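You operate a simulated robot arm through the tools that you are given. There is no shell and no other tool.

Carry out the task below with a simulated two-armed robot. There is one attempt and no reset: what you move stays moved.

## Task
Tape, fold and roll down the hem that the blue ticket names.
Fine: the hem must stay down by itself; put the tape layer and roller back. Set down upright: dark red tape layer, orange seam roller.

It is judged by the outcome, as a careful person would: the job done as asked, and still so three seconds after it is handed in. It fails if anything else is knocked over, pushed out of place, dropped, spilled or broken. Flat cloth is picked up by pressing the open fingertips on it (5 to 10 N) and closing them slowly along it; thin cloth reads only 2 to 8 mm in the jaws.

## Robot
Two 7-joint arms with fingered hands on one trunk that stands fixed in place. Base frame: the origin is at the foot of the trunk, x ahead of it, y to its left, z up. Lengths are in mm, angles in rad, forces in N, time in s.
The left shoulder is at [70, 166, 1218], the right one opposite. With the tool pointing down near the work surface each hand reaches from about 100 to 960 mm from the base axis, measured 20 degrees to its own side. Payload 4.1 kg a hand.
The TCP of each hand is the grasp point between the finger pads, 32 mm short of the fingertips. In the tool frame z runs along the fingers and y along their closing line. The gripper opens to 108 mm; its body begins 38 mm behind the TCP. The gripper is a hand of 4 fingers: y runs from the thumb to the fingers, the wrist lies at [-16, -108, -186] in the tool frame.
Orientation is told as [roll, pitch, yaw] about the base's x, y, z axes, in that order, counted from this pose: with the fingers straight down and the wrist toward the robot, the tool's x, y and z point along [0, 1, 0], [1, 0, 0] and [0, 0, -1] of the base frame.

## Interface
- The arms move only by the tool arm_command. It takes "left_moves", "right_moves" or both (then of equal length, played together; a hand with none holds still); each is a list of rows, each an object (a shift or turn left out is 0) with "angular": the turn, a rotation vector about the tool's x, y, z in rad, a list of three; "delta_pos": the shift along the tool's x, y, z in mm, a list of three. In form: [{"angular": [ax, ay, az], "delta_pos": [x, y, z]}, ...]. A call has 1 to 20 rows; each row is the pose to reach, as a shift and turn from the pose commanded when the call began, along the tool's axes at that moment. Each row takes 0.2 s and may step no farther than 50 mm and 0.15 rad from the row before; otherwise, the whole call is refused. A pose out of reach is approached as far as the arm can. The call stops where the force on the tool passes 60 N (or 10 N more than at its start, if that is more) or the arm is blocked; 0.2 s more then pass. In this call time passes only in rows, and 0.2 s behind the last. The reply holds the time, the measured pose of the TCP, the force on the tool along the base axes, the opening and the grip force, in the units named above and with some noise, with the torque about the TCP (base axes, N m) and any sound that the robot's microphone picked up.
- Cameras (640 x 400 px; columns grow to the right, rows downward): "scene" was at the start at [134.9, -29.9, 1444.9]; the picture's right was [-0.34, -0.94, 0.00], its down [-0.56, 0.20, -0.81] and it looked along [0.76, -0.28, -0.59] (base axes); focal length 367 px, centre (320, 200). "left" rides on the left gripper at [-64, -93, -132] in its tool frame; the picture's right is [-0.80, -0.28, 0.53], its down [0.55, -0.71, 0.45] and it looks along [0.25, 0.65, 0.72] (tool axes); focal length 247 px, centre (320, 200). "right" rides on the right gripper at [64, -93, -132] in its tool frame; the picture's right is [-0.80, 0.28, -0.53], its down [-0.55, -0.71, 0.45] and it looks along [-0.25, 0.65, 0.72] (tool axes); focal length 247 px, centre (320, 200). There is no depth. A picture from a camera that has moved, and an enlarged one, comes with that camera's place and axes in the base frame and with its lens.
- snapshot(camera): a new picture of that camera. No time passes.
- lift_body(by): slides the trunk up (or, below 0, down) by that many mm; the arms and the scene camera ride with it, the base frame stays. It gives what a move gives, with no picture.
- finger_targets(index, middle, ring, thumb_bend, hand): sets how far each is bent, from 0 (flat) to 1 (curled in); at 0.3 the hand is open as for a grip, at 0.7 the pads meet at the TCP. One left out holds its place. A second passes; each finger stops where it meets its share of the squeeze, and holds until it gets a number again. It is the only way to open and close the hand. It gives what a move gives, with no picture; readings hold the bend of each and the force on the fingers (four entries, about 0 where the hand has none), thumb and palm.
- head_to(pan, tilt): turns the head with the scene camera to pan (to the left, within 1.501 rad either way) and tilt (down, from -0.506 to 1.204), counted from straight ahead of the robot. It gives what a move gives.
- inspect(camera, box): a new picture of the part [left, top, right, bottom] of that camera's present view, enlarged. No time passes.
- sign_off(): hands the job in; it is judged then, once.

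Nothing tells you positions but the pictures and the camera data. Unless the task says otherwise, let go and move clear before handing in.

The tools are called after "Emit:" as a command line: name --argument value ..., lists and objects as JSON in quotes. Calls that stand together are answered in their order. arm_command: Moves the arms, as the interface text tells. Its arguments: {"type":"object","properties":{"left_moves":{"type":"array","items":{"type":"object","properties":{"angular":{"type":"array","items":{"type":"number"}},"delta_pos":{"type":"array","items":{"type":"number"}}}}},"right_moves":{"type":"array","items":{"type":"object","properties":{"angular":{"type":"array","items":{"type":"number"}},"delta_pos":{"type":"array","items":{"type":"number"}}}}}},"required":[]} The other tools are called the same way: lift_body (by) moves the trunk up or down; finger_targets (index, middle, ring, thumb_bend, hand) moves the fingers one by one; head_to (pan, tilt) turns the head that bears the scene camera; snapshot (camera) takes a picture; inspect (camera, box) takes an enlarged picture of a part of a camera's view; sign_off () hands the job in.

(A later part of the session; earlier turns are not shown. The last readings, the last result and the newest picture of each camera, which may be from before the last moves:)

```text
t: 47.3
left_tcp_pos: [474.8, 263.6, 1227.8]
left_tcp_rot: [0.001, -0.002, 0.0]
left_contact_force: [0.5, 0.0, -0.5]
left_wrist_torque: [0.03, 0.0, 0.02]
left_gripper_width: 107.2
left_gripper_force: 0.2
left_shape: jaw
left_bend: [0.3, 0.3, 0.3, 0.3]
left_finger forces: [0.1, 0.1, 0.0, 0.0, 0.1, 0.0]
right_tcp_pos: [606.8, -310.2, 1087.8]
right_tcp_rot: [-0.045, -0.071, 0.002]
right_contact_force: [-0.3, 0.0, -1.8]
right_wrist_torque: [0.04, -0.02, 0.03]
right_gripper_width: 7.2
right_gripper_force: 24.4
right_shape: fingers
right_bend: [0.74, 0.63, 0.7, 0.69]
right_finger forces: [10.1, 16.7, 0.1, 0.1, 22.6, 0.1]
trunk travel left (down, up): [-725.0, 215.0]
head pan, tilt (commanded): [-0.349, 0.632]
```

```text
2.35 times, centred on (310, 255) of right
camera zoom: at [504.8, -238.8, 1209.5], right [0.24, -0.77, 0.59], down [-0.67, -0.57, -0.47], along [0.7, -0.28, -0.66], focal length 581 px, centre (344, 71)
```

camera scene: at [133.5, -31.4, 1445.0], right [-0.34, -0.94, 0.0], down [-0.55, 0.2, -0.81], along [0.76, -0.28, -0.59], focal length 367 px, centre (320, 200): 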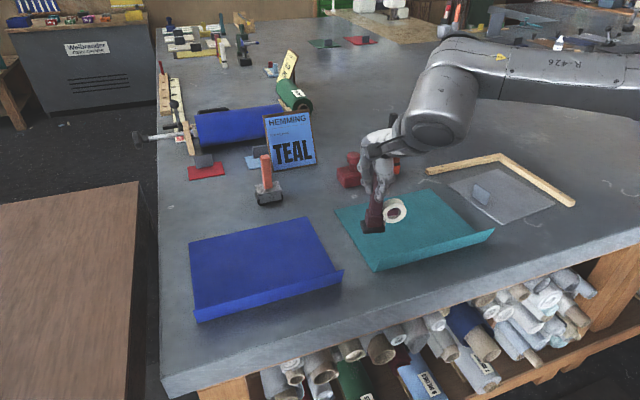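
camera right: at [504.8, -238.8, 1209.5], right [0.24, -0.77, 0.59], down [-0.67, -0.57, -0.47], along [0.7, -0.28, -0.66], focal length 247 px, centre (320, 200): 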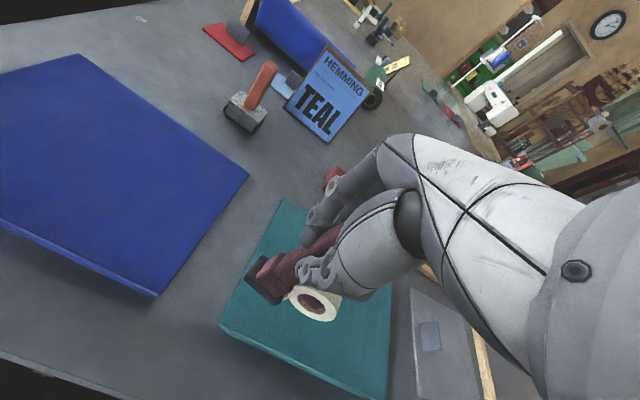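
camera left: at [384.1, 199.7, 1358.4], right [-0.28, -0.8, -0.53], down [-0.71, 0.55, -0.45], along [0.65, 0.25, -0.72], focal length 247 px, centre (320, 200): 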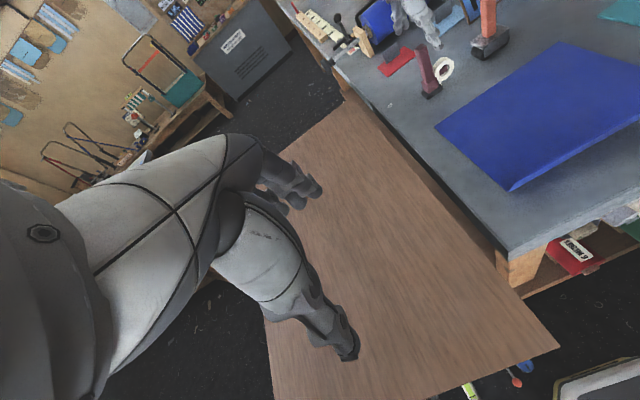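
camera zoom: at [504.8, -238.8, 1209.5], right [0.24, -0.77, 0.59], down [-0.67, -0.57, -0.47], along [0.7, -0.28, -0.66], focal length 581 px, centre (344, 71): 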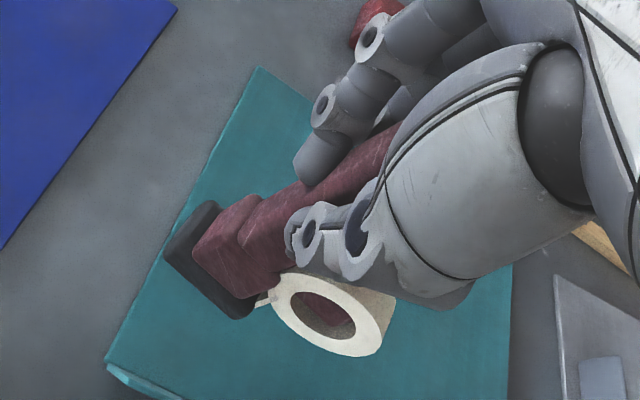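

The layer looks turned about 0.2–0.3 rad in the grip. I'll zoom tightly on the shoe and fingers to measure it before going down.

Emit:
inspect --camera "scene" --box '[368, 160, 403, 205]'

Emit:
inspect --camera "scene" --box '[365, 190, 405, 235]'

Emit:
inspect --camera "right" --box '[235, 210, 345, 330]'

```text
8.89 times, centred on (386, 182) of scene
camera zoom: at [133.5, -31.4, 1445.0], right [-0.34, -0.94, 0.0], down [-0.55, 0.2, -0.81], along [0.76, -0.28, -0.59], focal length 3259 px, centre (-262, 356)
```

zoom: 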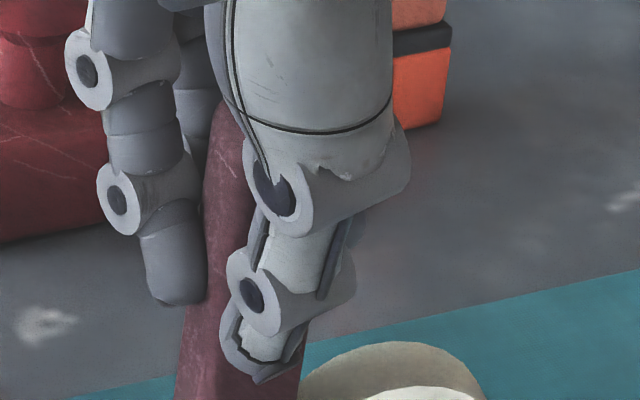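

```text
8.89 times, centred on (385, 212) of scene
camera zoom: at [133.5, -31.4, 1445.0], right [-0.34, -0.94, 0.0], down [-0.55, 0.2, -0.81], along [0.76, -0.28, -0.59], focal length 3259 px, centre (-258, 89)
```

zoom: 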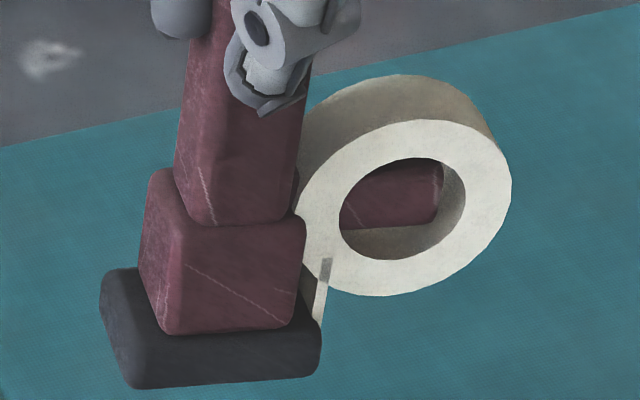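

```text
3.33 times, centred on (290, 270) of right
camera zoom: at [504.8, -238.8, 1209.5], right [0.24, -0.77, 0.59], down [-0.67, -0.57, -0.47], along [0.7, -0.28, -0.66], focal length 823 px, centre (420, -33)
```

zoom: 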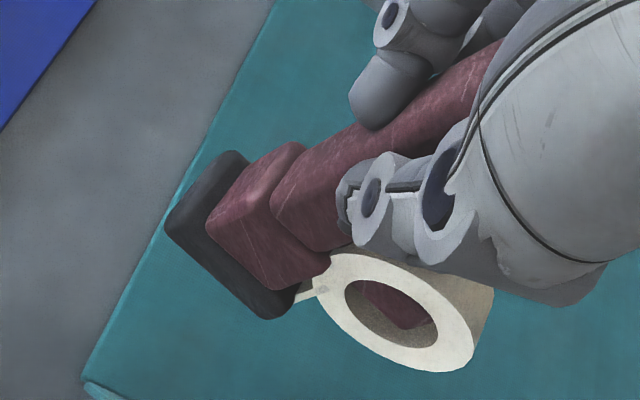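

The tool is plumb but yawed about −0.2 rad in the grip, and the finger forces now look balanced. I'll yaw the hand +0.2 to line the shoe up with the hem and come down to just above the panel.

Emit:
arm_command --right_moves '[{"angular": [0, 0, -0.1], "delta_pos": [0, 0, 0]}, {"angular": [0, 0, -0.2], "delta_pos": [0, 0, 0]}, {"angular": [0, 0, -0.2], "delta_pos": [1.3, -2, 28]}, {"angular": [0, 0, -0.2], "delta_pos": [2.6, -4, 56]}, {"angular": [0, 0, -0.2], "delta_pos": [3.2, -5, 70]}]'

Emit:
inspect --camera "scene" --box '[345, 190, 425, 280]'

Emit:
snapshot --camera "right"

```text
t: 48.5
left_tcp_pos: [475.9, 264.3, 1226.3]
left_tcp_rot: [0.0, 0.001, -0.001]
left_contact_force: [0.2, 0.4, 0.4]
left_wrist_torque: [0.01, -0.04, -0.05]
left_gripper_width: 107.4
left_gripper_force: 0.0
left_shape: jaw
left_bend: [0.3, 0.3, 0.3, 0.3]
left_finger forces: [0.0, 0.0, 0.0, 0.1, 0.0, 0.1]
right_tcp_pos: [607.6, -308.1, 1017.0]
right_tcp_rot: [-0.06, -0.061, 0.201]
right_contact_force: [-0.6, 0.3, -1.4]
right_wrist_torque: [0.02, 0.0, 0.02]
right_gripper_width: 6.9
right_gripper_force: 24.1
right_shape: fingers
right_bend: [0.74, 0.63, 0.7, 0.69]
right_finger forces: [10.1, 16.8, 0.1, 0.0, 22.4, 0.0]
trunk travel left (down, up): [-725.0, 215.0]
head pan, tilt (commanded): [-0.349, 0.632]
```

```text
4.44 times, centred on (385, 235) of scene
camera zoom: at [135.2, -30.0, 1444.9], right [-0.34, -0.94, 0.0], down [-0.56, 0.2, -0.81], along [0.76, -0.28, -0.59], focal length 1630 px, centre (31, 44)
```

zoom: 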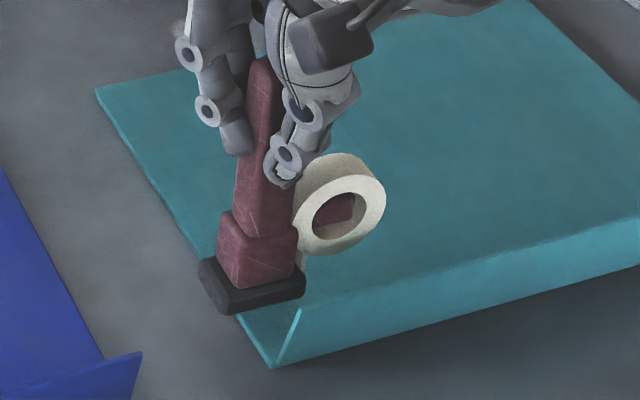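

```text
taken
camera right: at [494.4, -257.1, 1138.9], right [0.4, -0.7, 0.59], down [-0.55, -0.7, -0.46], along [0.73, -0.15, -0.66], focal length 247 px, centre (320, 200)
```

right: 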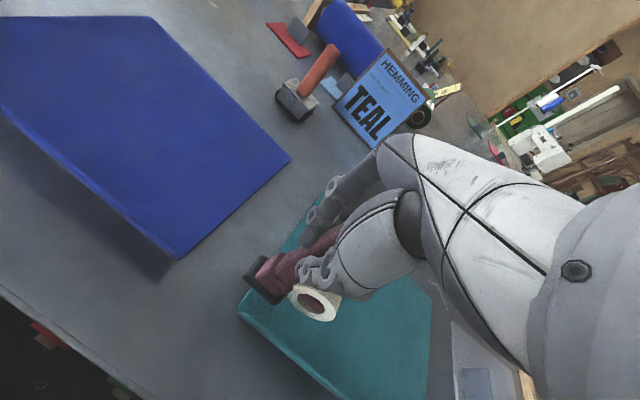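

The shoe is now square to the hem, its near edge about x 598, y −295 to −332. I'll shift it 9 mm toward the crease so it runs down the middle of where the flap will land, then lower in small steps watching the force.

Emit:
arm_command --right_moves '[{"delta_pos": [3.7, -8.4, 0]}, {"delta_pos": [4.3, -9, 10]}]'

Emit:
arm_command --right_moves '[{"delta_pos": [0.1, -0.1, 2]}]'

Emit:
arm_command --right_moves '[{"delta_pos": [0.1, -0.1, 2]}]'

Emit:
inspect --camera "scene" --box '[345, 190, 425, 280]'

```text
t: 49.1
left_tcp_pos: [476.9, 263.9, 1226.1]
left_tcp_rot: [0.0, 0.0, -0.001]
left_contact_force: [0.2, 0.0, -0.2]
left_wrist_torque: [0.04, -0.01, -0.01]
left_gripper_width: 107.8
left_gripper_force: 0.1
left_shape: jaw
left_bend: [0.3, 0.3, 0.3, 0.3]
left_finger forces: [0.0, 0.1, 0.0, 0.0, 0.0, 0.1]
right_tcp_pos: [598.4, -305.3, 1006.7]
right_tcp_rot: [-0.059, -0.06, 0.202]
right_contact_force: [0.3, -0.3, -1.7]
right_wrist_torque: [0.01, 0.03, -0.01]
right_gripper_width: 7.2
right_gripper_force: 24.2
right_shape: fingers
right_bend: [0.74, 0.63, 0.7, 0.69]
right_finger forces: [10.1, 16.8, 0.1, 0.0, 22.3, 0.0]
trunk travel left (down, up): [-725.0, 215.0]
head pan, tilt (commanded): [-0.349, 0.632]
```

```text
t: 49.5
left_tcp_pos: [477.1, 263.8, 1226.6]
left_tcp_rot: [0.0, -0.001, 0.001]
left_contact_force: [-0.8, -0.2, 0.3]
left_wrist_torque: [-0.02, 0.05, -0.02]
left_gripper_width: 107.5
left_gripper_force: 0.0
left_shape: jaw
left_bend: [0.3, 0.3, 0.3, 0.3]
left_finger forces: [0.0, 0.0, 0.0, 0.0, 0.0, 0.0]
right_tcp_pos: [596.2, -306.1, 1004.9]
right_tcp_rot: [-0.058, -0.061, 0.2]
right_contact_force: [0.5, -0.2, -1.6]
right_wrist_torque: [0.02, 0.0, 0.0]
right_gripper_width: 6.9
right_gripper_force: 24.5
right_shape: fingers
right_bend: [0.74, 0.63, 0.7, 0.69]
right_finger forces: [9.9, 16.9, 0.0, 0.1, 22.4, 0.0]
trunk travel left (down, up): [-725.0, 215.0]
head pan, tilt (commanded): [-0.349, 0.632]
```

```text
t: 49.9
left_tcp_pos: [476.8, 264.7, 1227.4]
left_tcp_rot: [-0.001, -0.002, 0.0]
left_contact_force: [0.5, 1.0, 0.3]
left_wrist_torque: [-0.05, 0.02, 0.01]
left_gripper_width: 107.7
left_gripper_force: 0.1
left_shape: jaw
left_bend: [0.3, 0.3, 0.3, 0.3]
left_finger forces: [0.1, 0.0, 0.1, 0.0, 0.1, 0.1]
right_tcp_pos: [598.4, -307.7, 1002.8]
right_tcp_rot: [-0.058, -0.059, 0.202]
right_contact_force: [-0.3, -0.2, -2.3]
right_wrist_torque: [0.04, -0.01, 0.03]
right_gripper_width: 7.2
right_gripper_force: 24.4
right_shape: fingers
right_bend: [0.74, 0.63, 0.7, 0.69]
right_finger forces: [10.0, 16.9, 0.0, 0.0, 22.4, 0.1]
trunk travel left (down, up): [-725.0, 215.0]
head pan, tilt (commanded): [-0.349, 0.632]
```

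```text
4.44 times, centred on (385, 235) of scene
camera zoom: at [135.1, -30.0, 1444.9], right [-0.34, -0.94, 0.0], down [-0.56, 0.2, -0.81], along [0.76, -0.28, -0.59], focal length 1630 px, centre (31, 44)
```

zoom: 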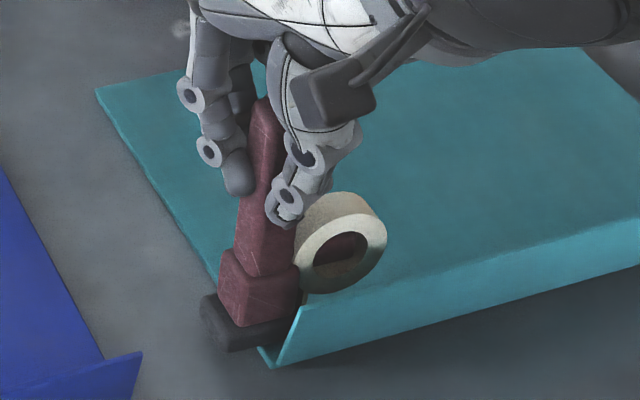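

No contact yet at z 1003. I'll continue in 1.5 mm steps.

Emit:
arm_command --right_moves '[{"delta_pos": [0.1, -0.1, 1.5]}]'

Emit:
arm_command --right_moves '[{"delta_pos": [0.1, -0.1, 1.5]}]'

Emit:
arm_command --right_moves '[{"delta_pos": [0.1, -0.1, 1.5]}]'

```text
t: 50.3
left_tcp_pos: [476.6, 264.2, 1227.0]
left_tcp_rot: [0.0, 0.0, 0.0]
left_contact_force: [0.0, -0.8, 0.0]
left_wrist_torque: [0.02, -0.02, -0.02]
left_gripper_width: 107.7
left_gripper_force: 0.0
left_shape: jaw
left_bend: [0.3, 0.3, 0.3, 0.3]
left_finger forces: [0.0, 0.0, 0.0, 0.0, 0.1, 0.1]
right_tcp_pos: [597.4, -305.7, 1000.1]
right_tcp_rot: [-0.059, -0.059, 0.201]
right_contact_force: [1.4, 0.1, -2.1]
right_wrist_torque: [0.04, -0.02, 0.02]
right_gripper_width: 7.0
right_gripper_force: 25.0
right_shape: fingers
right_bend: [0.74, 0.63, 0.7, 0.69]
right_finger forces: [10.0, 16.8, 0.1, 0.0, 22.4, 0.0]
trunk travel left (down, up): [-725.0, 215.0]
head pan, tilt (commanded): [-0.349, 0.632]
```

```text
t: 50.7
left_tcp_pos: [476.1, 264.4, 1228.0]
left_tcp_rot: [0.001, 0.0, 0.0]
left_contact_force: [0.2, -0.2, 0.4]
left_wrist_torque: [0.02, 0.0, 0.03]
left_gripper_width: 107.5
left_gripper_force: 0.1
left_shape: jaw
left_bend: [0.3, 0.3, 0.3, 0.3]
left_finger forces: [0.0, 0.0, 0.0, 0.0, 0.1, 0.0]
right_tcp_pos: [597.7, -305.8, 999.4]
right_tcp_rot: [-0.059, -0.058, 0.201]
right_contact_force: [-0.1, -0.1, -1.2]
right_wrist_torque: [0.05, -0.03, 0.01]
right_gripper_width: 6.8
right_gripper_force: 24.8
right_shape: fingers
right_bend: [0.74, 0.63, 0.7, 0.69]
right_finger forces: [10.3, 16.9, 0.0, 0.1, 22.5, 0.1]
trunk travel left (down, up): [-725.0, 215.0]
head pan, tilt (commanded): [-0.349, 0.632]
```

```text
t: 51.1
left_tcp_pos: [475.0, 265.3, 1228.0]
left_tcp_rot: [0.0, 0.0, 0.0]
left_contact_force: [-0.8, -1.2, 0.0]
left_wrist_torque: [-0.03, -0.01, 0.01]
left_gripper_width: 107.6
left_gripper_force: 0.1
left_shape: jaw
left_bend: [0.3, 0.3, 0.3, 0.3]
left_finger forces: [0.0, 0.0, 0.1, 0.0, 0.0, 0.0]
right_tcp_pos: [598.1, -306.2, 997.8]
right_tcp_rot: [-0.06, -0.06, 0.203]
right_contact_force: [0.4, 1.8, 3.5]
right_wrist_torque: [0.0, -0.04, 0.02]
right_gripper_width: 6.9
right_gripper_force: 25.6
right_shape: fingers
right_bend: [0.74, 0.63, 0.7, 0.69]
right_finger forces: [11.3, 17.3, 0.1, 0.0, 22.8, 0.0]
trunk travel left (down, up): [-725.0, 215.0]
head pan, tilt (commanded): [-0.349, 0.632]
```

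Contact at TCP z 998 with about 5 N. I'll press slightly more and begin drawing the layer along −y, a short stretch first to see how it behaves.

Emit:
arm_command --right_moves '[{"delta_pos": [0.05, -0.05, 0.8]}, {"delta_pos": [-7.8, -1.6, 1.2]}, {"delta_pos": [-15.6, -3.2, 1.55]}, {"delta_pos": [-23.4, -4.8, 1.93]}]'

Emit:
inspect --camera "scene" --box '[345, 190, 425, 280]'

Emit:
inspect --camera "right" --box '[220, 190, 400, 360]'

```text
t: 52.1
left_tcp_pos: [473.6, 265.6, 1228.0]
left_tcp_rot: [-0.002, -0.002, 0.0]
left_contact_force: [-0.1, -0.1, -0.6]
left_wrist_torque: [-0.01, 0.03, 0.02]
left_gripper_width: 107.6
left_gripper_force: 0.1
left_shape: jaw
left_bend: [0.3, 0.3, 0.3, 0.3]
left_finger forces: [0.1, 0.1, 0.0, 0.0, 0.0, 0.1]
right_tcp_pos: [594.4, -328.4, 1001.1]
right_tcp_rot: [-0.059, -0.065, 0.201]
right_contact_force: [0.6, 5.6, 19.1]
right_wrist_torque: [0.33, -0.08, 0.04]
right_gripper_width: 5.2
right_gripper_force: 36.3
right_shape: fingers
right_bend: [0.74, 0.62, 0.7, 0.71]
right_finger forces: [26.9, 19.0, 4.0, 0.0, 23.0, 0.0]
trunk travel left (down, up): [-725.0, 215.0]
head pan, tilt (commanded): [-0.349, 0.632]
```

```text
4.44 times, centred on (385, 235) of scene
camera zoom: at [132.0, -27.6, 1445.4], right [-0.34, -0.94, 0.0], down [-0.55, 0.2, -0.81], along [0.76, -0.28, -0.59], focal length 1630 px, centre (31, 44)
```

zoom: 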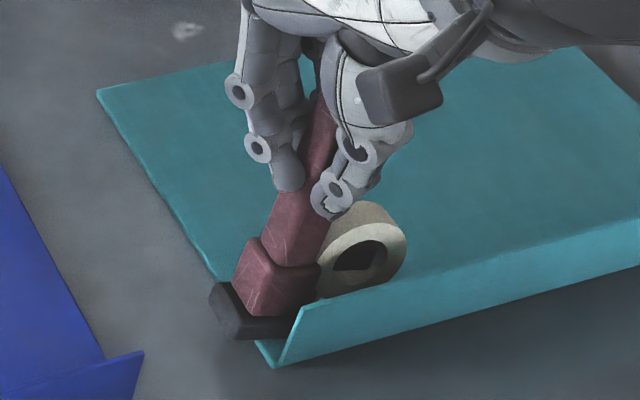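

```text
2.35 times, centred on (310, 275) of right
camera zoom: at [483.1, -277.0, 1121.3], right [0.39, -0.7, 0.6], down [-0.55, -0.7, -0.46], along [0.74, -0.15, -0.66], focal length 581 px, centre (344, 24)
```

zoom: 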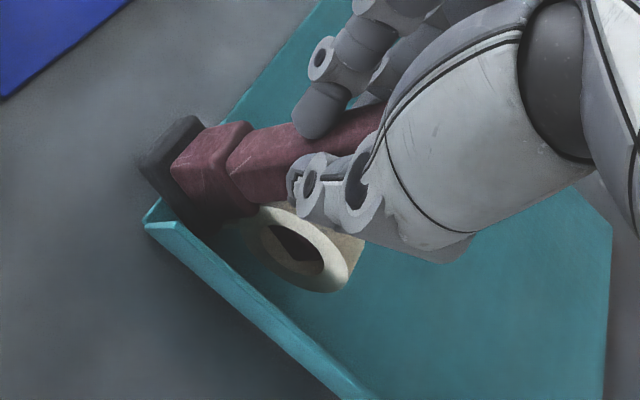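

The shoe dragged and the tool leaned in the grip (top about 9° toward −y), raising the force to 19 N. I'll lift straight off now and look at the tool and the panel before going on.

Emit:
arm_command --right_moves '[{"delta_pos": [-0.3, 0.3, -5]}, {"delta_pos": [-0.9, 0.9, -15]}, {"delta_pos": [-1.8, 1.8, -30]}]'

Emit:
inspect --camera "scene" --box '[345, 170, 425, 280]'

Emit:
inspect --camera "right" --box '[220, 190, 400, 360]'

```text
t: 52.9
left_tcp_pos: [475.1, 264.7, 1226.4]
left_tcp_rot: [0.001, 0.002, -0.001]
left_contact_force: [0.4, -0.9, 0.2]
left_wrist_torque: [0.01, 0.0, -0.01]
left_gripper_width: 107.5
left_gripper_force: 0.0
left_shape: jaw
left_bend: [0.3, 0.3, 0.3, 0.3]
left_finger forces: [0.0, 0.0, 0.0, 0.0, 0.1, 0.0]
right_tcp_pos: [595.9, -329.5, 1026.1]
right_tcp_rot: [-0.059, -0.059, 0.201]
right_contact_force: [0.0, 0.6, -1.4]
right_wrist_torque: [0.01, 0.03, -0.03]
right_gripper_width: 4.3
right_gripper_force: 27.9
right_shape: fingers
right_bend: [0.74, 0.62, 0.7, 0.71]
right_finger forces: [14.1, 19.0, 0.9, 0.1, 21.5, 0.0]
trunk travel left (down, up): [-725.0, 215.0]
head pan, tilt (commanded): [-0.349, 0.632]
```

```text
3.64 times, centred on (385, 225) of scene
camera zoom: at [134.5, -29.1, 1444.9], right [-0.34, -0.94, 0.0], down [-0.55, 0.2, -0.81], along [0.76, -0.28, -0.59], focal length 1333 px, centre (84, 109)
```

zoom: 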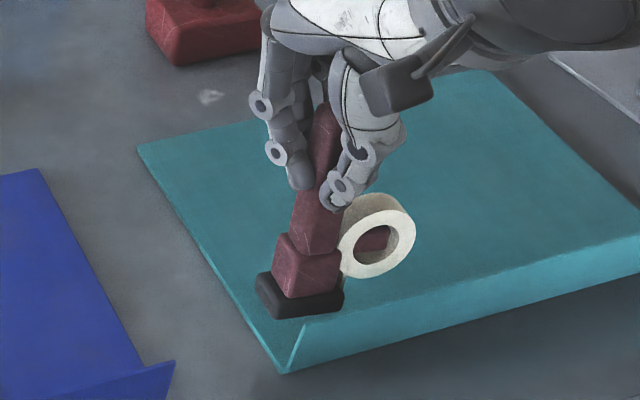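

```text
2.35 times, centred on (310, 275) of right
camera zoom: at [483.7, -278.0, 1148.8], right [0.4, -0.7, 0.59], down [-0.55, -0.7, -0.46], along [0.73, -0.15, -0.66], focal length 581 px, centre (344, 24)
```

zoom: 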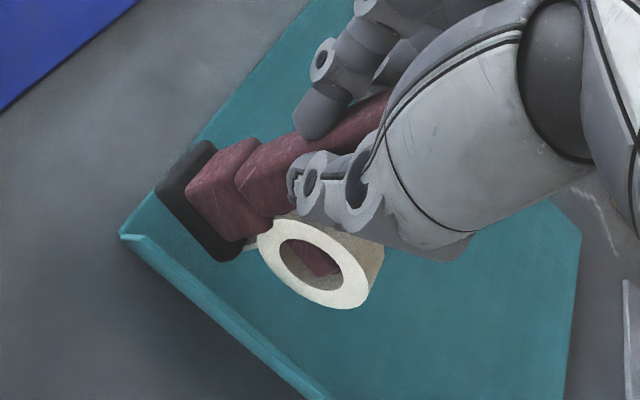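

No visible tape yet, and the grip needs to be better. I'll set the layer down on the panel, fully inside its edge, let go, and take it again lower on the handle with index and middle both square on it.

Emit:
arm_command --right_moves '[{"delta_pos": [0.6, -0.6, 10]}, {"delta_pos": [1.2, -1.2, 20]}, {"delta_pos": [1.5, -1.5, 25]}]'

Emit:
arm_command --right_moves '[{"delta_pos": [0.1, -0.1, 1]}]'

Emit:
inspect --camera "scene" --box '[345, 170, 425, 280]'

```text
t: 53.7
left_tcp_pos: [474.7, 264.9, 1227.7]
left_tcp_rot: [0.0, 0.001, 0.0]
left_contact_force: [1.0, 0.2, 0.5]
left_wrist_torque: [-0.03, 0.03, 0.01]
left_gripper_width: 107.7
left_gripper_force: 0.0
left_shape: jaw
left_bend: [0.3, 0.3, 0.3, 0.3]
left_finger forces: [0.1, 0.1, 0.0, 0.0, 0.0, 0.0]
right_tcp_pos: [597.5, -330.0, 1001.7]
right_tcp_rot: [-0.057, -0.06, 0.199]
right_contact_force: [0.1, -0.9, -1.7]
right_wrist_torque: [0.02, 0.02, 0.04]
right_gripper_width: 4.7
right_gripper_force: 27.6
right_shape: fingers
right_bend: [0.74, 0.62, 0.7, 0.71]
right_finger forces: [13.6, 19.0, 0.8, 0.0, 21.6, 0.1]
trunk travel left (down, up): [-725.0, 215.0]
head pan, tilt (commanded): [-0.349, 0.632]
```

```text
t: 54.1
left_tcp_pos: [475.7, 264.3, 1227.1]
left_tcp_rot: [-0.002, -0.001, 0.001]
left_contact_force: [-0.2, 0.4, 0.2]
left_wrist_torque: [0.02, 0.0, -0.02]
left_gripper_width: 107.5
left_gripper_force: 0.1
left_shape: jaw
left_bend: [0.3, 0.3, 0.3, 0.3]
left_finger forces: [0.1, 0.0, 0.1, 0.0, 0.0, 0.0]
right_tcp_pos: [597.4, -329.7, 1000.8]
right_tcp_rot: [-0.06, -0.058, 0.2]
right_contact_force: [-0.1, -0.6, -1.9]
right_wrist_torque: [-0.02, -0.01, -0.02]
right_gripper_width: 4.6
right_gripper_force: 27.4
right_shape: fingers
right_bend: [0.74, 0.62, 0.7, 0.71]
right_finger forces: [13.6, 19.0, 0.8, 0.0, 21.5, 0.0]
trunk travel left (down, up): [-725.0, 215.0]
head pan, tilt (commanded): [-0.349, 0.632]
```

```text
3.64 times, centred on (385, 225) of scene
camera zoom: at [135.3, -30.0, 1444.9], right [-0.34, -0.94, 0.0], down [-0.56, 0.2, -0.81], along [0.76, -0.28, -0.59], focal length 1333 px, centre (84, 109)
```

zoom: 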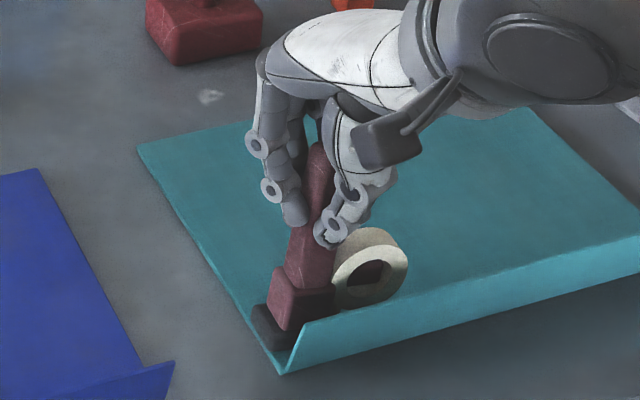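

Still about 2 mm above the panel. I'll step down to light contact.

Emit:
arm_command --right_moves '[{"delta_pos": [0.1, -0.1, 1.5]}]'

Emit:
arm_command --right_moves '[{"delta_pos": [0.05, -0.05, 1]}]'

```text
t: 54.5
left_tcp_pos: [475.1, 264.9, 1227.6]
left_tcp_rot: [-0.001, 0.0, -0.001]
left_contact_force: [0.4, 0.0, 0.8]
left_wrist_torque: [0.01, -0.01, 0.0]
left_gripper_width: 107.4
left_gripper_force: 0.2
left_shape: jaw
left_bend: [0.3, 0.3, 0.3, 0.3]
left_finger forces: [0.0, 0.0, 0.0, 0.1, 0.1, 0.0]
right_tcp_pos: [596.4, -330.2, 999.0]
right_tcp_rot: [-0.06, -0.061, 0.2]
right_contact_force: [0.0, -0.4, 1.8]
right_wrist_torque: [-0.01, -0.07, 0.02]
right_gripper_width: 4.7
right_gripper_force: 28.1
right_shape: fingers
right_bend: [0.74, 0.62, 0.7, 0.71]
right_finger forces: [13.7, 19.0, 0.6, 0.0, 22.1, 0.1]
trunk travel left (down, up): [-725.0, 215.0]
head pan, tilt (commanded): [-0.349, 0.632]
```

```text
t: 54.9
left_tcp_pos: [474.7, 265.1, 1227.9]
left_tcp_rot: [0.001, 0.0, 0.0]
left_contact_force: [0.4, 0.5, 0.6]
left_wrist_torque: [0.03, 0.02, 0.01]
left_gripper_width: 107.5
left_gripper_force: 0.2
left_shape: jaw
left_bend: [0.3, 0.3, 0.3, 0.3]
left_finger forces: [0.1, 0.1, 0.0, 0.0, 0.1, 0.1]
right_tcp_pos: [596.6, -328.9, 998.7]
right_tcp_rot: [-0.059, -0.062, 0.201]
right_contact_force: [-1.0, 1.9, 7.1]
right_wrist_torque: [0.01, -0.05, 0.03]
right_gripper_width: 4.7
right_gripper_force: 28.6
right_shape: fingers
right_bend: [0.74, 0.62, 0.7, 0.71]
right_finger forces: [14.0, 19.0, 0.4, 0.1, 22.7, 0.0]
trunk travel left (down, up): [-725.0, 215.0]
head pan, tilt (commanded): [-0.349, 0.632]
```

The shoe sits flat with about 9 N. I'll ease that off and open the fingers partway to let the layer stand on the panel.

Emit:
arm_command --right_moves '[{"delta_pos": [-0.05, 0.05, -1]}]'

Emit:
finger_targets --hand "right" --index 0.5 --middle 0.5 --ring 0.5 --thumb_bend 0.5

Emit:
inspect --camera "scene" --box '[345, 170, 425, 280]'

Emit:
inspect --camera "right" --box '[220, 190, 400, 360]'

```text
t: 55.3
left_tcp_pos: [474.8, 264.1, 1227.3]
left_tcp_rot: [-0.001, 0.0, 0.001]
left_contact_force: [-0.6, 0.3, 0.2]
left_wrist_torque: [0.0, 0.02, -0.01]
left_gripper_width: 107.4
left_gripper_force: 0.0
left_shape: jaw
left_bend: [0.3, 0.3, 0.3, 0.3]
left_finger forces: [0.0, 0.0, 0.0, 0.0, 0.0, 0.0]
right_tcp_pos: [597.8, -329.9, 999.6]
right_tcp_rot: [-0.061, -0.058, 0.2]
right_contact_force: [-0.7, 0.3, 3.8]
right_wrist_torque: [-0.01, -0.01, -0.01]
right_gripper_width: 4.3
right_gripper_force: 28.0
right_shape: fingers
right_bend: [0.74, 0.62, 0.7, 0.71]
right_finger forces: [14.0, 19.1, 0.7, 0.0, 22.5, 0.0]
trunk travel left (down, up): [-725.0, 215.0]
head pan, tilt (commanded): [-0.349, 0.632]
```

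```text
t: 56.3
left_tcp_pos: [476.9, 264.1, 1227.8]
left_tcp_rot: [-0.001, 0.001, 0.0]
left_contact_force: [-0.4, 0.3, -0.4]
left_wrist_torque: [0.02, 0.02, -0.01]
left_gripper_width: 107.6
left_gripper_force: 0.1
left_shape: jaw
left_bend: [0.3, 0.3, 0.3, 0.3]
left_finger forces: [0.0, 0.1, 0.0, 0.1, 0.1, 0.0]
right_tcp_pos: [597.8, -330.2, 998.4]
right_tcp_rot: [-0.059, -0.06, 0.201]
right_contact_force: [-0.5, 0.5, -0.8]
right_wrist_torque: [-0.01, 0.06, 0.0]
right_gripper_width: 55.1
right_gripper_force: 0.1
right_shape: fingers
right_bend: [0.5, 0.5, 0.5, 0.5]
right_finger forces: [0.0, 0.0, 0.1, 0.0, 0.0, 0.0]
trunk travel left (down, up): [-725.0, 215.0]
head pan, tilt (commanded): [-0.349, 0.632]
```

```text
3.64 times, centred on (385, 225) of scene
camera zoom: at [135.0, -29.9, 1444.9], right [-0.34, -0.94, 0.0], down [-0.56, 0.2, -0.81], along [0.76, -0.28, -0.59], focal length 1333 px, centre (84, 109)
```

zoom: 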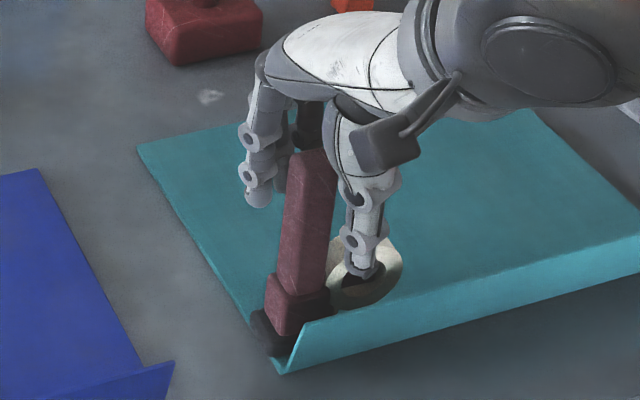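

```text
2.35 times, centred on (310, 275) of right
camera zoom: at [485.3, -278.6, 1120.8], right [0.4, -0.7, 0.59], down [-0.55, -0.7, -0.46], along [0.73, -0.15, -0.66], focal length 581 px, centre (344, 24)
```

zoom: 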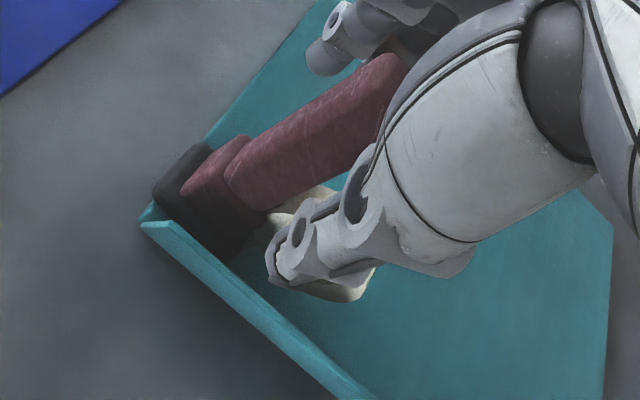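

The layer stands upright by itself on the panel, its handle centre near (606, −329). I'll square the hand to it, shift 10 mm left so thumb and two fingers bear evenly, and go 10 mm lower.

Emit:
arm_command --right_moves '[{"angular": [0.003, 0.024, 0.1], "delta_pos": [4.5, 4.7, 0]}, {"angular": [0.006, 0.048, 0.2], "delta_pos": [9, 9.4, 0]}, {"angular": [0.006, 0.048, 0.2], "delta_pos": [9, 9.4, 5]}, {"angular": [0.006, 0.048, 0.2], "delta_pos": [9, 9.4, 10.5]}]'

Emit:
inspect --camera "scene" --box '[345, 170, 425, 280]'

Emit:
inspect --camera "right" --box '[220, 190, 400, 360]'

```text
t: 57.3
left_tcp_pos: [476.5, 264.5, 1227.7]
left_tcp_rot: [0.001, -0.001, 0.001]
left_contact_force: [0.3, 0.3, 0.2]
left_wrist_torque: [0.02, -0.03, -0.02]
left_gripper_width: 107.6
left_gripper_force: 0.2
left_shape: jaw
left_bend: [0.3, 0.3, 0.3, 0.3]
left_finger forces: [0.1, 0.1, 0.0, 0.0, 0.0, 0.0]
right_tcp_pos: [606.1, -319.2, 989.2]
right_tcp_rot: [0.003, -0.06, 0.0]
right_contact_force: [-0.3, 0.4, -0.2]
right_wrist_torque: [-0.01, 0.05, 0.0]
right_gripper_width: 55.4
right_gripper_force: 0.0
right_shape: fingers
right_bend: [0.5, 0.5, 0.5, 0.5]
right_finger forces: [0.0, 0.1, 0.1, 0.0, 0.0, 0.0]
trunk travel left (down, up): [-725.0, 215.0]
head pan, tilt (commanded): [-0.349, 0.632]
```

```text
3.64 times, centred on (385, 225) of scene
camera zoom: at [135.2, -29.8, 1444.9], right [-0.34, -0.94, 0.0], down [-0.56, 0.2, -0.81], along [0.76, -0.28, -0.59], focal length 1333 px, centre (84, 109)
```

zoom: 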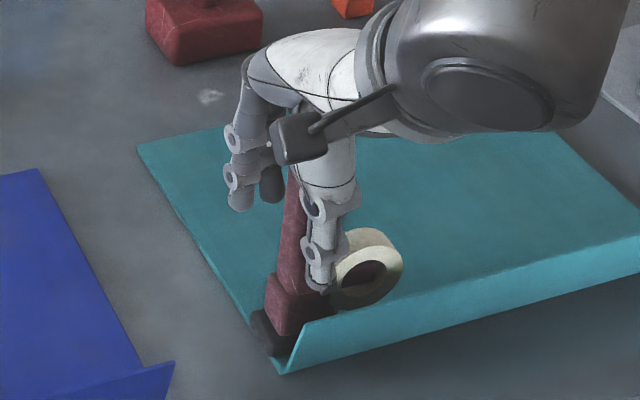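

```text
2.35 times, centred on (310, 275) of right
camera zoom: at [505.8, -254.8, 1114.5], right [0.25, -0.8, 0.55], down [-0.68, -0.55, -0.49], along [0.69, -0.25, -0.68], focal length 581 px, centre (344, 24)
```

zoom: 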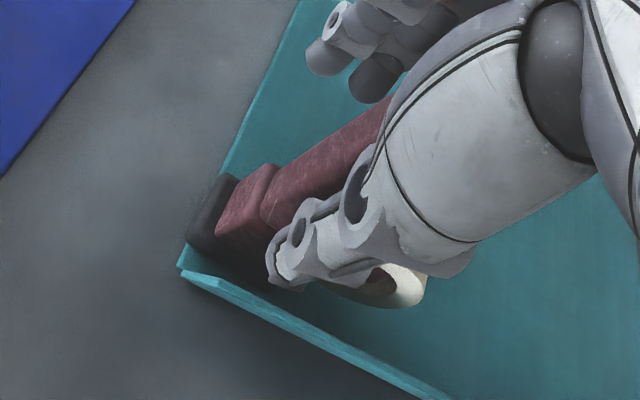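

The middle finger and thumb line up about 4 mm to the right of the TCP line. I'll shift 7 mm right to centre them on the handle, then close only thumb and middle first.

Emit:
arm_command --right_moves '[{"delta_pos": [-6.8, 0, 0]}]'

Emit:
finger_targets --hand "right" --middle 0.72 --thumb_bend 0.72

Emit:
inspect --camera "scene" --box '[355, 170, 415, 270]'

```text
t: 57.7
left_tcp_pos: [475.7, 263.7, 1226.4]
left_tcp_rot: [0.0, -0.001, 0.0]
left_contact_force: [0.1, 0.5, 0.5]
left_wrist_torque: [0.01, -0.02, 0.0]
left_gripper_width: 107.5
left_gripper_force: 0.0
left_shape: jaw
left_bend: [0.3, 0.3, 0.3, 0.3]
left_finger forces: [0.1, 0.0, 0.0, 0.1, 0.0, 0.0]
right_tcp_pos: [606.2, -327.1, 989.5]
right_tcp_rot: [0.001, -0.059, 0.0]
right_contact_force: [-0.1, -0.5, -0.4]
right_wrist_torque: [0.0, 0.02, -0.01]
right_gripper_width: 55.3
right_gripper_force: 0.1
right_shape: fingers
right_bend: [0.5, 0.5, 0.5, 0.5]
right_finger forces: [0.0, 0.0, 0.0, 0.0, 0.0, 0.0]
trunk travel left (down, up): [-725.0, 215.0]
head pan, tilt (commanded): [-0.349, 0.632]
```

```text
t: 58.7
left_tcp_pos: [476.6, 264.6, 1227.1]
left_tcp_rot: [-0.001, 0.0, 0.001]
left_contact_force: [-0.4, 0.0, 0.7]
left_wrist_torque: [-0.03, 0.0, 0.03]
left_gripper_width: 107.6
left_gripper_force: 0.1
left_shape: jaw
left_bend: [0.3, 0.3, 0.3, 0.3]
left_finger forces: [0.0, 0.0, 0.0, 0.0, 0.0, 0.0]
right_tcp_pos: [605.4, -326.8, 988.6]
right_tcp_rot: [0.0, -0.059, -0.001]
right_contact_force: [-0.9, 0.8, 0.6]
right_wrist_torque: [0.02, -0.03, 0.01]
right_gripper_width: 37.6
right_gripper_force: 8.2
right_shape: fingers
right_bend: [0.5, 0.64, 0.5, 0.65]
right_finger forces: [0.0, 8.7, 0.1, 0.0, 8.6, 0.0]
trunk travel left (down, up): [-725.0, 215.0]
head pan, tilt (commanded): [-0.349, 0.632]
```

```text
4.00 times, centred on (385, 220) of scene
camera zoom: at [135.2, -30.0, 1444.9], right [-0.34, -0.94, 0.0], down [-0.56, 0.2, -0.81], along [0.76, -0.28, -0.59], focal length 1466 px, centre (60, 120)
```

zoom: 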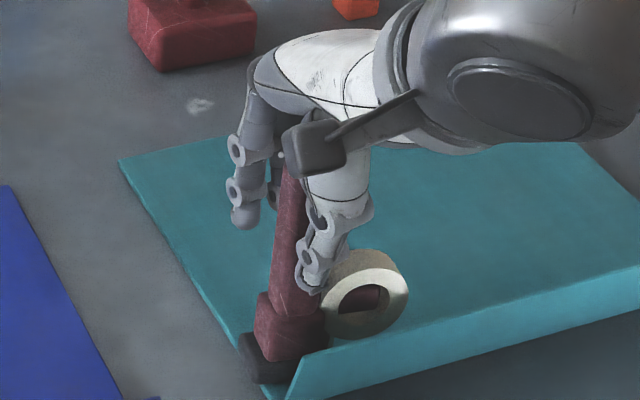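

Thumb and middle meet the handle evenly (8.7 / 8.6 N). Now the index and ring fingers come in beside it as side guards.

Emit:
finger_targets --hand "right" --index 0.68 --ring 0.68

Emit:
inspect --camera "scene" --box '[355, 170, 415, 270]'

Emit:
inspect --camera "right" --box '[240, 190, 400, 340]'

```text
t: 59.7
left_tcp_pos: [477.2, 264.1, 1226.5]
left_tcp_rot: [-0.001, -0.001, -0.001]
left_contact_force: [-0.1, -0.4, -0.2]
left_wrist_torque: [-0.01, 0.03, 0.01]
left_gripper_width: 107.5
left_gripper_force: 0.0
left_shape: jaw
left_bend: [0.3, 0.3, 0.3, 0.3]
left_finger forces: [0.0, 0.0, 0.0, 0.0, 0.1, 0.0]
right_tcp_pos: [604.7, -326.8, 989.0]
right_tcp_rot: [0.001, -0.058, 0.0]
right_contact_force: [-0.1, -0.1, -0.1]
right_wrist_torque: [0.04, -0.03, -0.02]
right_gripper_width: 20.8
right_gripper_force: 9.9
right_shape: fingers
right_bend: [0.64, 0.65, 0.68, 0.65]
right_finger forces: [3.0, 6.8, 0.0, 0.0, 9.8, 0.0]
trunk travel left (down, up): [-725.0, 215.0]
head pan, tilt (commanded): [-0.349, 0.632]
```

```text
4.00 times, centred on (385, 220) of scene
camera zoom: at [135.2, -30.0, 1444.9], right [-0.34, -0.94, 0.0], down [-0.56, 0.2, -0.81], along [0.76, -0.28, -0.59], focal length 1466 px, centre (60, 120)
```

zoom: 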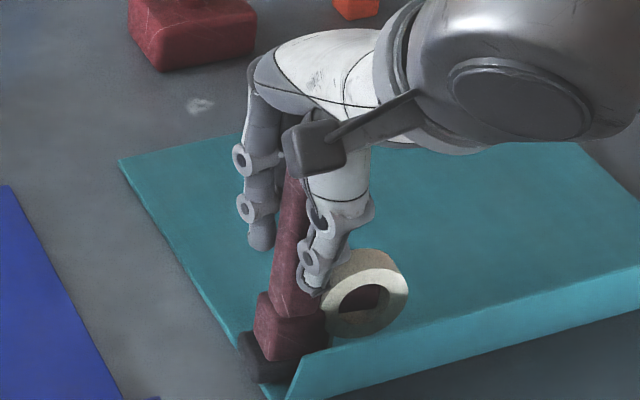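

```text
2.67 times, centred on (320, 265) of right
camera zoom: at [505.8, -261.9, 1114.3], right [0.25, -0.8, 0.55], down [-0.68, -0.55, -0.49], along [0.69, -0.25, -0.68], focal length 659 px, centre (320, 27)
```

zoom: 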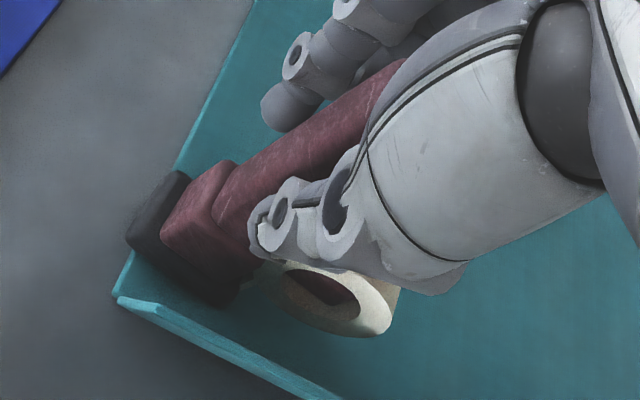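

The index lands on the handle's back face while the ring has a gap, so the hand should sit another 5 mm to the right. I'll loosen, shift and re-close.

Emit:
finger_targets --hand "right" --index 0.5 --middle 0.58 --ring 0.6 --thumb_bend 0.58

Emit:
arm_command --right_moves '[{"delta_pos": [-5.5, 1, 0]}]'

Emit:
finger_targets --hand "right" --middle 0.72 --thumb_bend 0.72

Emit:
finger_targets --hand "right" --index 0.68 --ring 0.68

Emit:
inspect --camera "scene" --box '[355, 170, 415, 270]'

```text
t: 60.7
left_tcp_pos: [475.9, 264.0, 1227.1]
left_tcp_rot: [0.001, 0.0, 0.0]
left_contact_force: [0.6, 0.2, -0.1]
left_wrist_torque: [0.03, 0.0, -0.01]
left_gripper_width: 107.7
left_gripper_force: 0.1
left_shape: jaw
left_bend: [0.3, 0.3, 0.3, 0.3]
left_finger forces: [0.0, 0.1, 0.0, 0.0, 0.0, 0.1]
right_tcp_pos: [606.5, -326.0, 988.1]
right_tcp_rot: [0.003, -0.059, -0.001]
right_contact_force: [-0.1, -0.4, -1.1]
right_wrist_torque: [-0.04, 0.01, 0.02]
right_gripper_width: 45.9
right_gripper_force: 0.0
right_shape: fingers
right_bend: [0.5, 0.57, 0.6, 0.57]
right_finger forces: [0.1, 0.0, 0.1, 0.0, 0.1, 0.1]
trunk travel left (down, up): [-725.0, 215.0]
head pan, tilt (commanded): [-0.349, 0.632]
```

```text
t: 61.1
left_tcp_pos: [477.0, 263.1, 1227.7]
left_tcp_rot: [0.001, 0.001, 0.0]
left_contact_force: [-0.4, -0.4, -1.0]
left_wrist_torque: [0.01, 0.0, -0.03]
left_gripper_width: 107.6
left_gripper_force: 0.1
left_shape: jaw
left_bend: [0.3, 0.3, 0.3, 0.3]
left_finger forces: [0.0, 0.0, 0.0, 0.0, 0.0, 0.0]
right_tcp_pos: [606.5, -331.3, 988.3]
right_tcp_rot: [0.001, -0.06, 0.0]
right_contact_force: [-0.4, -0.2, 0.7]
right_wrist_torque: [0.0, -0.01, -0.01]
right_gripper_width: 46.1
right_gripper_force: 0.1
right_shape: fingers
right_bend: [0.5, 0.57, 0.6, 0.57]
right_finger forces: [0.0, 0.0, 0.1, 0.0, 0.0, 0.1]
trunk travel left (down, up): [-725.0, 215.0]
head pan, tilt (commanded): [-0.349, 0.632]
```

```text
t: 62.1
left_tcp_pos: [476.4, 264.3, 1228.3]
left_tcp_rot: [-0.002, 0.0, -0.002]
left_contact_force: [0.4, -0.1, 0.6]
left_wrist_torque: [-0.02, 0.0, -0.01]
left_gripper_width: 107.7
left_gripper_force: 0.1
left_shape: jaw
left_bend: [0.3, 0.3, 0.3, 0.3]
left_finger forces: [0.0, 0.1, 0.0, 0.0, 0.0, 0.0]
right_tcp_pos: [607.0, -331.7, 988.8]
right_tcp_rot: [0.002, -0.06, 0.001]
right_contact_force: [0.9, -0.8, -0.2]
right_wrist_torque: [0.02, 0.01, 0.0]
right_gripper_width: 37.7
right_gripper_force: 8.2
right_shape: fingers
right_bend: [0.5, 0.64, 0.6, 0.65]
right_finger forces: [0.0, 8.4, 0.0, 0.0, 8.6, 0.1]
trunk travel left (down, up): [-725.0, 215.0]
head pan, tilt (commanded): [-0.349, 0.632]
```

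```text
t: 63.1
left_tcp_pos: [476.4, 264.0, 1226.8]
left_tcp_rot: [0.001, -0.001, 0.0]
left_contact_force: [-0.4, -0.9, -0.2]
left_wrist_torque: [0.02, -0.01, -0.01]
left_gripper_width: 107.7
left_gripper_force: 0.1
left_shape: jaw
left_bend: [0.3, 0.3, 0.3, 0.3]
left_finger forces: [0.0, 0.0, 0.1, 0.1, 0.1, 0.0]
right_tcp_pos: [606.3, -332.1, 987.8]
right_tcp_rot: [0.001, -0.059, -0.001]
right_contact_force: [0.2, -0.5, 0.1]
right_wrist_torque: [0.04, 0.01, 0.03]
right_gripper_width: 21.8
right_gripper_force: 8.8
right_shape: fingers
right_bend: [0.63, 0.65, 0.68, 0.65]
right_finger forces: [3.3, 5.8, 0.1, 0.1, 9.7, 0.0]
trunk travel left (down, up): [-725.0, 215.0]
head pan, tilt (commanded): [-0.349, 0.632]
```

```text
4.00 times, centred on (385, 220) of scene
camera zoom: at [135.2, -30.0, 1444.9], right [-0.34, -0.94, 0.0], down [-0.56, 0.2, -0.81], along [0.76, -0.28, -0.59], focal length 1466 px, centre (60, 120)
```

zoom: 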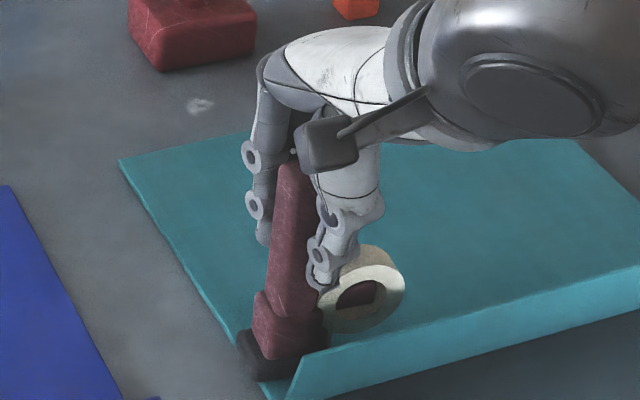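

The index finger is meeting the tape roll, not the handle, so I'll keep it open. I'll shift back 3.5 mm, grip with thumb and middle, and use the ring finger as the side stop.

Emit:
finger_targets --hand "right" --index 0.35 --middle 0.58 --ring 0.6 --thumb_bend 0.58

Emit:
arm_command --right_moves '[{"delta_pos": [3.5, 0, 0]}]'

Emit:
finger_targets --hand "right" --middle 0.72 --thumb_bend 0.72

Emit:
finger_targets --hand "right" --middle 0.9 --ring 0.72 --thumb_bend 0.9

Emit:
inspect --camera "scene" --box '[355, 170, 415, 270]'

Emit:
inspect --camera "right" --box '[240, 190, 400, 340]'

```text
t: 64.1
left_tcp_pos: [476.0, 264.3, 1225.8]
left_tcp_rot: [0.0, 0.001, 0.0]
left_contact_force: [1.0, 0.0, 0.7]
left_wrist_torque: [0.02, 0.0, 0.01]
left_gripper_width: 107.9
left_gripper_force: 0.0
left_shape: jaw
left_bend: [0.3, 0.3, 0.3, 0.3]
left_finger forces: [0.0, 0.0, 0.0, 0.1, 0.0, 0.0]
right_tcp_pos: [607.0, -333.4, 988.5]
right_tcp_rot: [0.002, -0.06, 0.0]
right_contact_force: [-0.2, 0.6, -0.3]
right_wrist_torque: [0.01, 0.01, 0.0]
right_gripper_width: 65.7
right_gripper_force: 0.1
right_shape: fingers
right_bend: [0.35, 0.57, 0.6, 0.57]
right_finger forces: [0.0, 0.0, 0.0, 0.1, 0.0, 0.0]
trunk travel left (down, up): [-725.0, 215.0]
head pan, tilt (commanded): [-0.349, 0.632]
```

```text
t: 64.5
left_tcp_pos: [477.2, 263.9, 1227.8]
left_tcp_rot: [0.001, 0.001, 0.002]
left_contact_force: [-1.3, 0.2, -0.3]
left_wrist_torque: [-0.03, 0.02, 0.01]
left_gripper_width: 107.6
left_gripper_force: 0.2
left_shape: jaw
left_bend: [0.3, 0.3, 0.3, 0.3]
left_finger forces: [0.1, 0.1, 0.0, 0.0, 0.0, 0.0]
right_tcp_pos: [606.4, -328.1, 987.8]
right_tcp_rot: [0.001, -0.058, 0.0]
right_contact_force: [0.2, -0.4, 0.0]
right_wrist_torque: [0.01, 0.02, 0.03]
right_gripper_width: 65.7
right_gripper_force: 0.2
right_shape: fingers
right_bend: [0.35, 0.57, 0.6, 0.57]
right_finger forces: [0.1, 0.0, 0.0, 0.0, 0.1, 0.0]
trunk travel left (down, up): [-725.0, 215.0]
head pan, tilt (commanded): [-0.349, 0.632]
```

```text
t: 65.5
left_tcp_pos: [477.3, 263.7, 1226.9]
left_tcp_rot: [0.0, 0.001, -0.002]
left_contact_force: [1.1, 0.0, -0.8]
left_wrist_torque: [-0.01, 0.0, 0.03]
left_gripper_width: 107.5
left_gripper_force: 0.1
left_shape: jaw
left_bend: [0.3, 0.3, 0.3, 0.3]
left_finger forces: [0.0, 0.0, 0.0, 0.0, 0.1, 0.0]
right_tcp_pos: [606.3, -329.1, 988.0]
right_tcp_rot: [0.002, -0.059, 0.0]
right_contact_force: [0.0, -0.2, -0.4]
right_wrist_torque: [0.0, 0.0, -0.01]
right_gripper_width: 57.1
right_gripper_force: 8.6
right_shape: fingers
right_bend: [0.35, 0.64, 0.6, 0.65]
right_finger forces: [0.0, 8.5, 0.0, 0.0, 8.5, 0.1]
trunk travel left (down, up): [-725.0, 215.0]
head pan, tilt (commanded): [-0.349, 0.632]
```

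```text
t: 66.5
left_tcp_pos: [475.7, 264.7, 1226.6]
left_tcp_rot: [0.0, 0.001, -0.001]
left_contact_force: [0.3, -0.3, -0.7]
left_wrist_torque: [0.02, -0.01, 0.0]
left_gripper_width: 107.5
left_gripper_force: 0.3
left_shape: jaw
left_bend: [0.3, 0.3, 0.3, 0.3]
left_finger forces: [0.0, 0.0, 0.0, 0.0, 0.0, 0.0]
right_tcp_pos: [606.6, -328.9, 988.1]
right_tcp_rot: [0.002, -0.06, 0.0]
right_contact_force: [0.0, -0.4, -1.6]
right_wrist_torque: [0.0, 0.01, 0.02]
right_gripper_width: 40.9
right_gripper_force: 20.3
right_shape: fingers
right_bend: [0.35, 0.55, 0.72, 0.76]
right_finger forces: [0.4, 20.4, 0.0, 0.0, 19.3, 0.0]
trunk travel left (down, up): [-725.0, 215.0]
head pan, tilt (commanded): [-0.349, 0.632]
```

```text
4.00 times, centred on (385, 220) of scene
camera zoom: at [135.2, -30.0, 1444.9], right [-0.34, -0.94, 0.0], down [-0.56, 0.2, -0.81], along [0.76, -0.28, -0.59], focal length 1466 px, centre (60, 120)
```

zoom: 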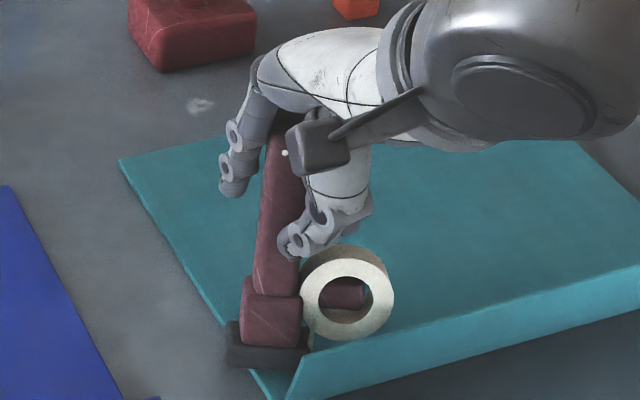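

```text
2.67 times, centred on (320, 265) of right
camera zoom: at [506.6, -263.9, 1114.2], right [0.25, -0.8, 0.55], down [-0.68, -0.55, -0.49], along [0.69, -0.25, -0.68], focal length 659 px, centre (320, 27)
```

zoom: 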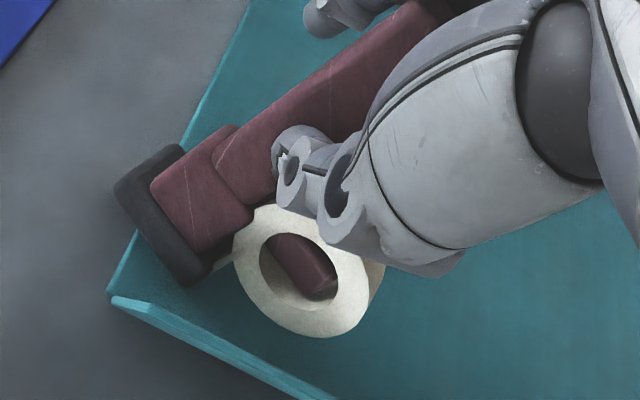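

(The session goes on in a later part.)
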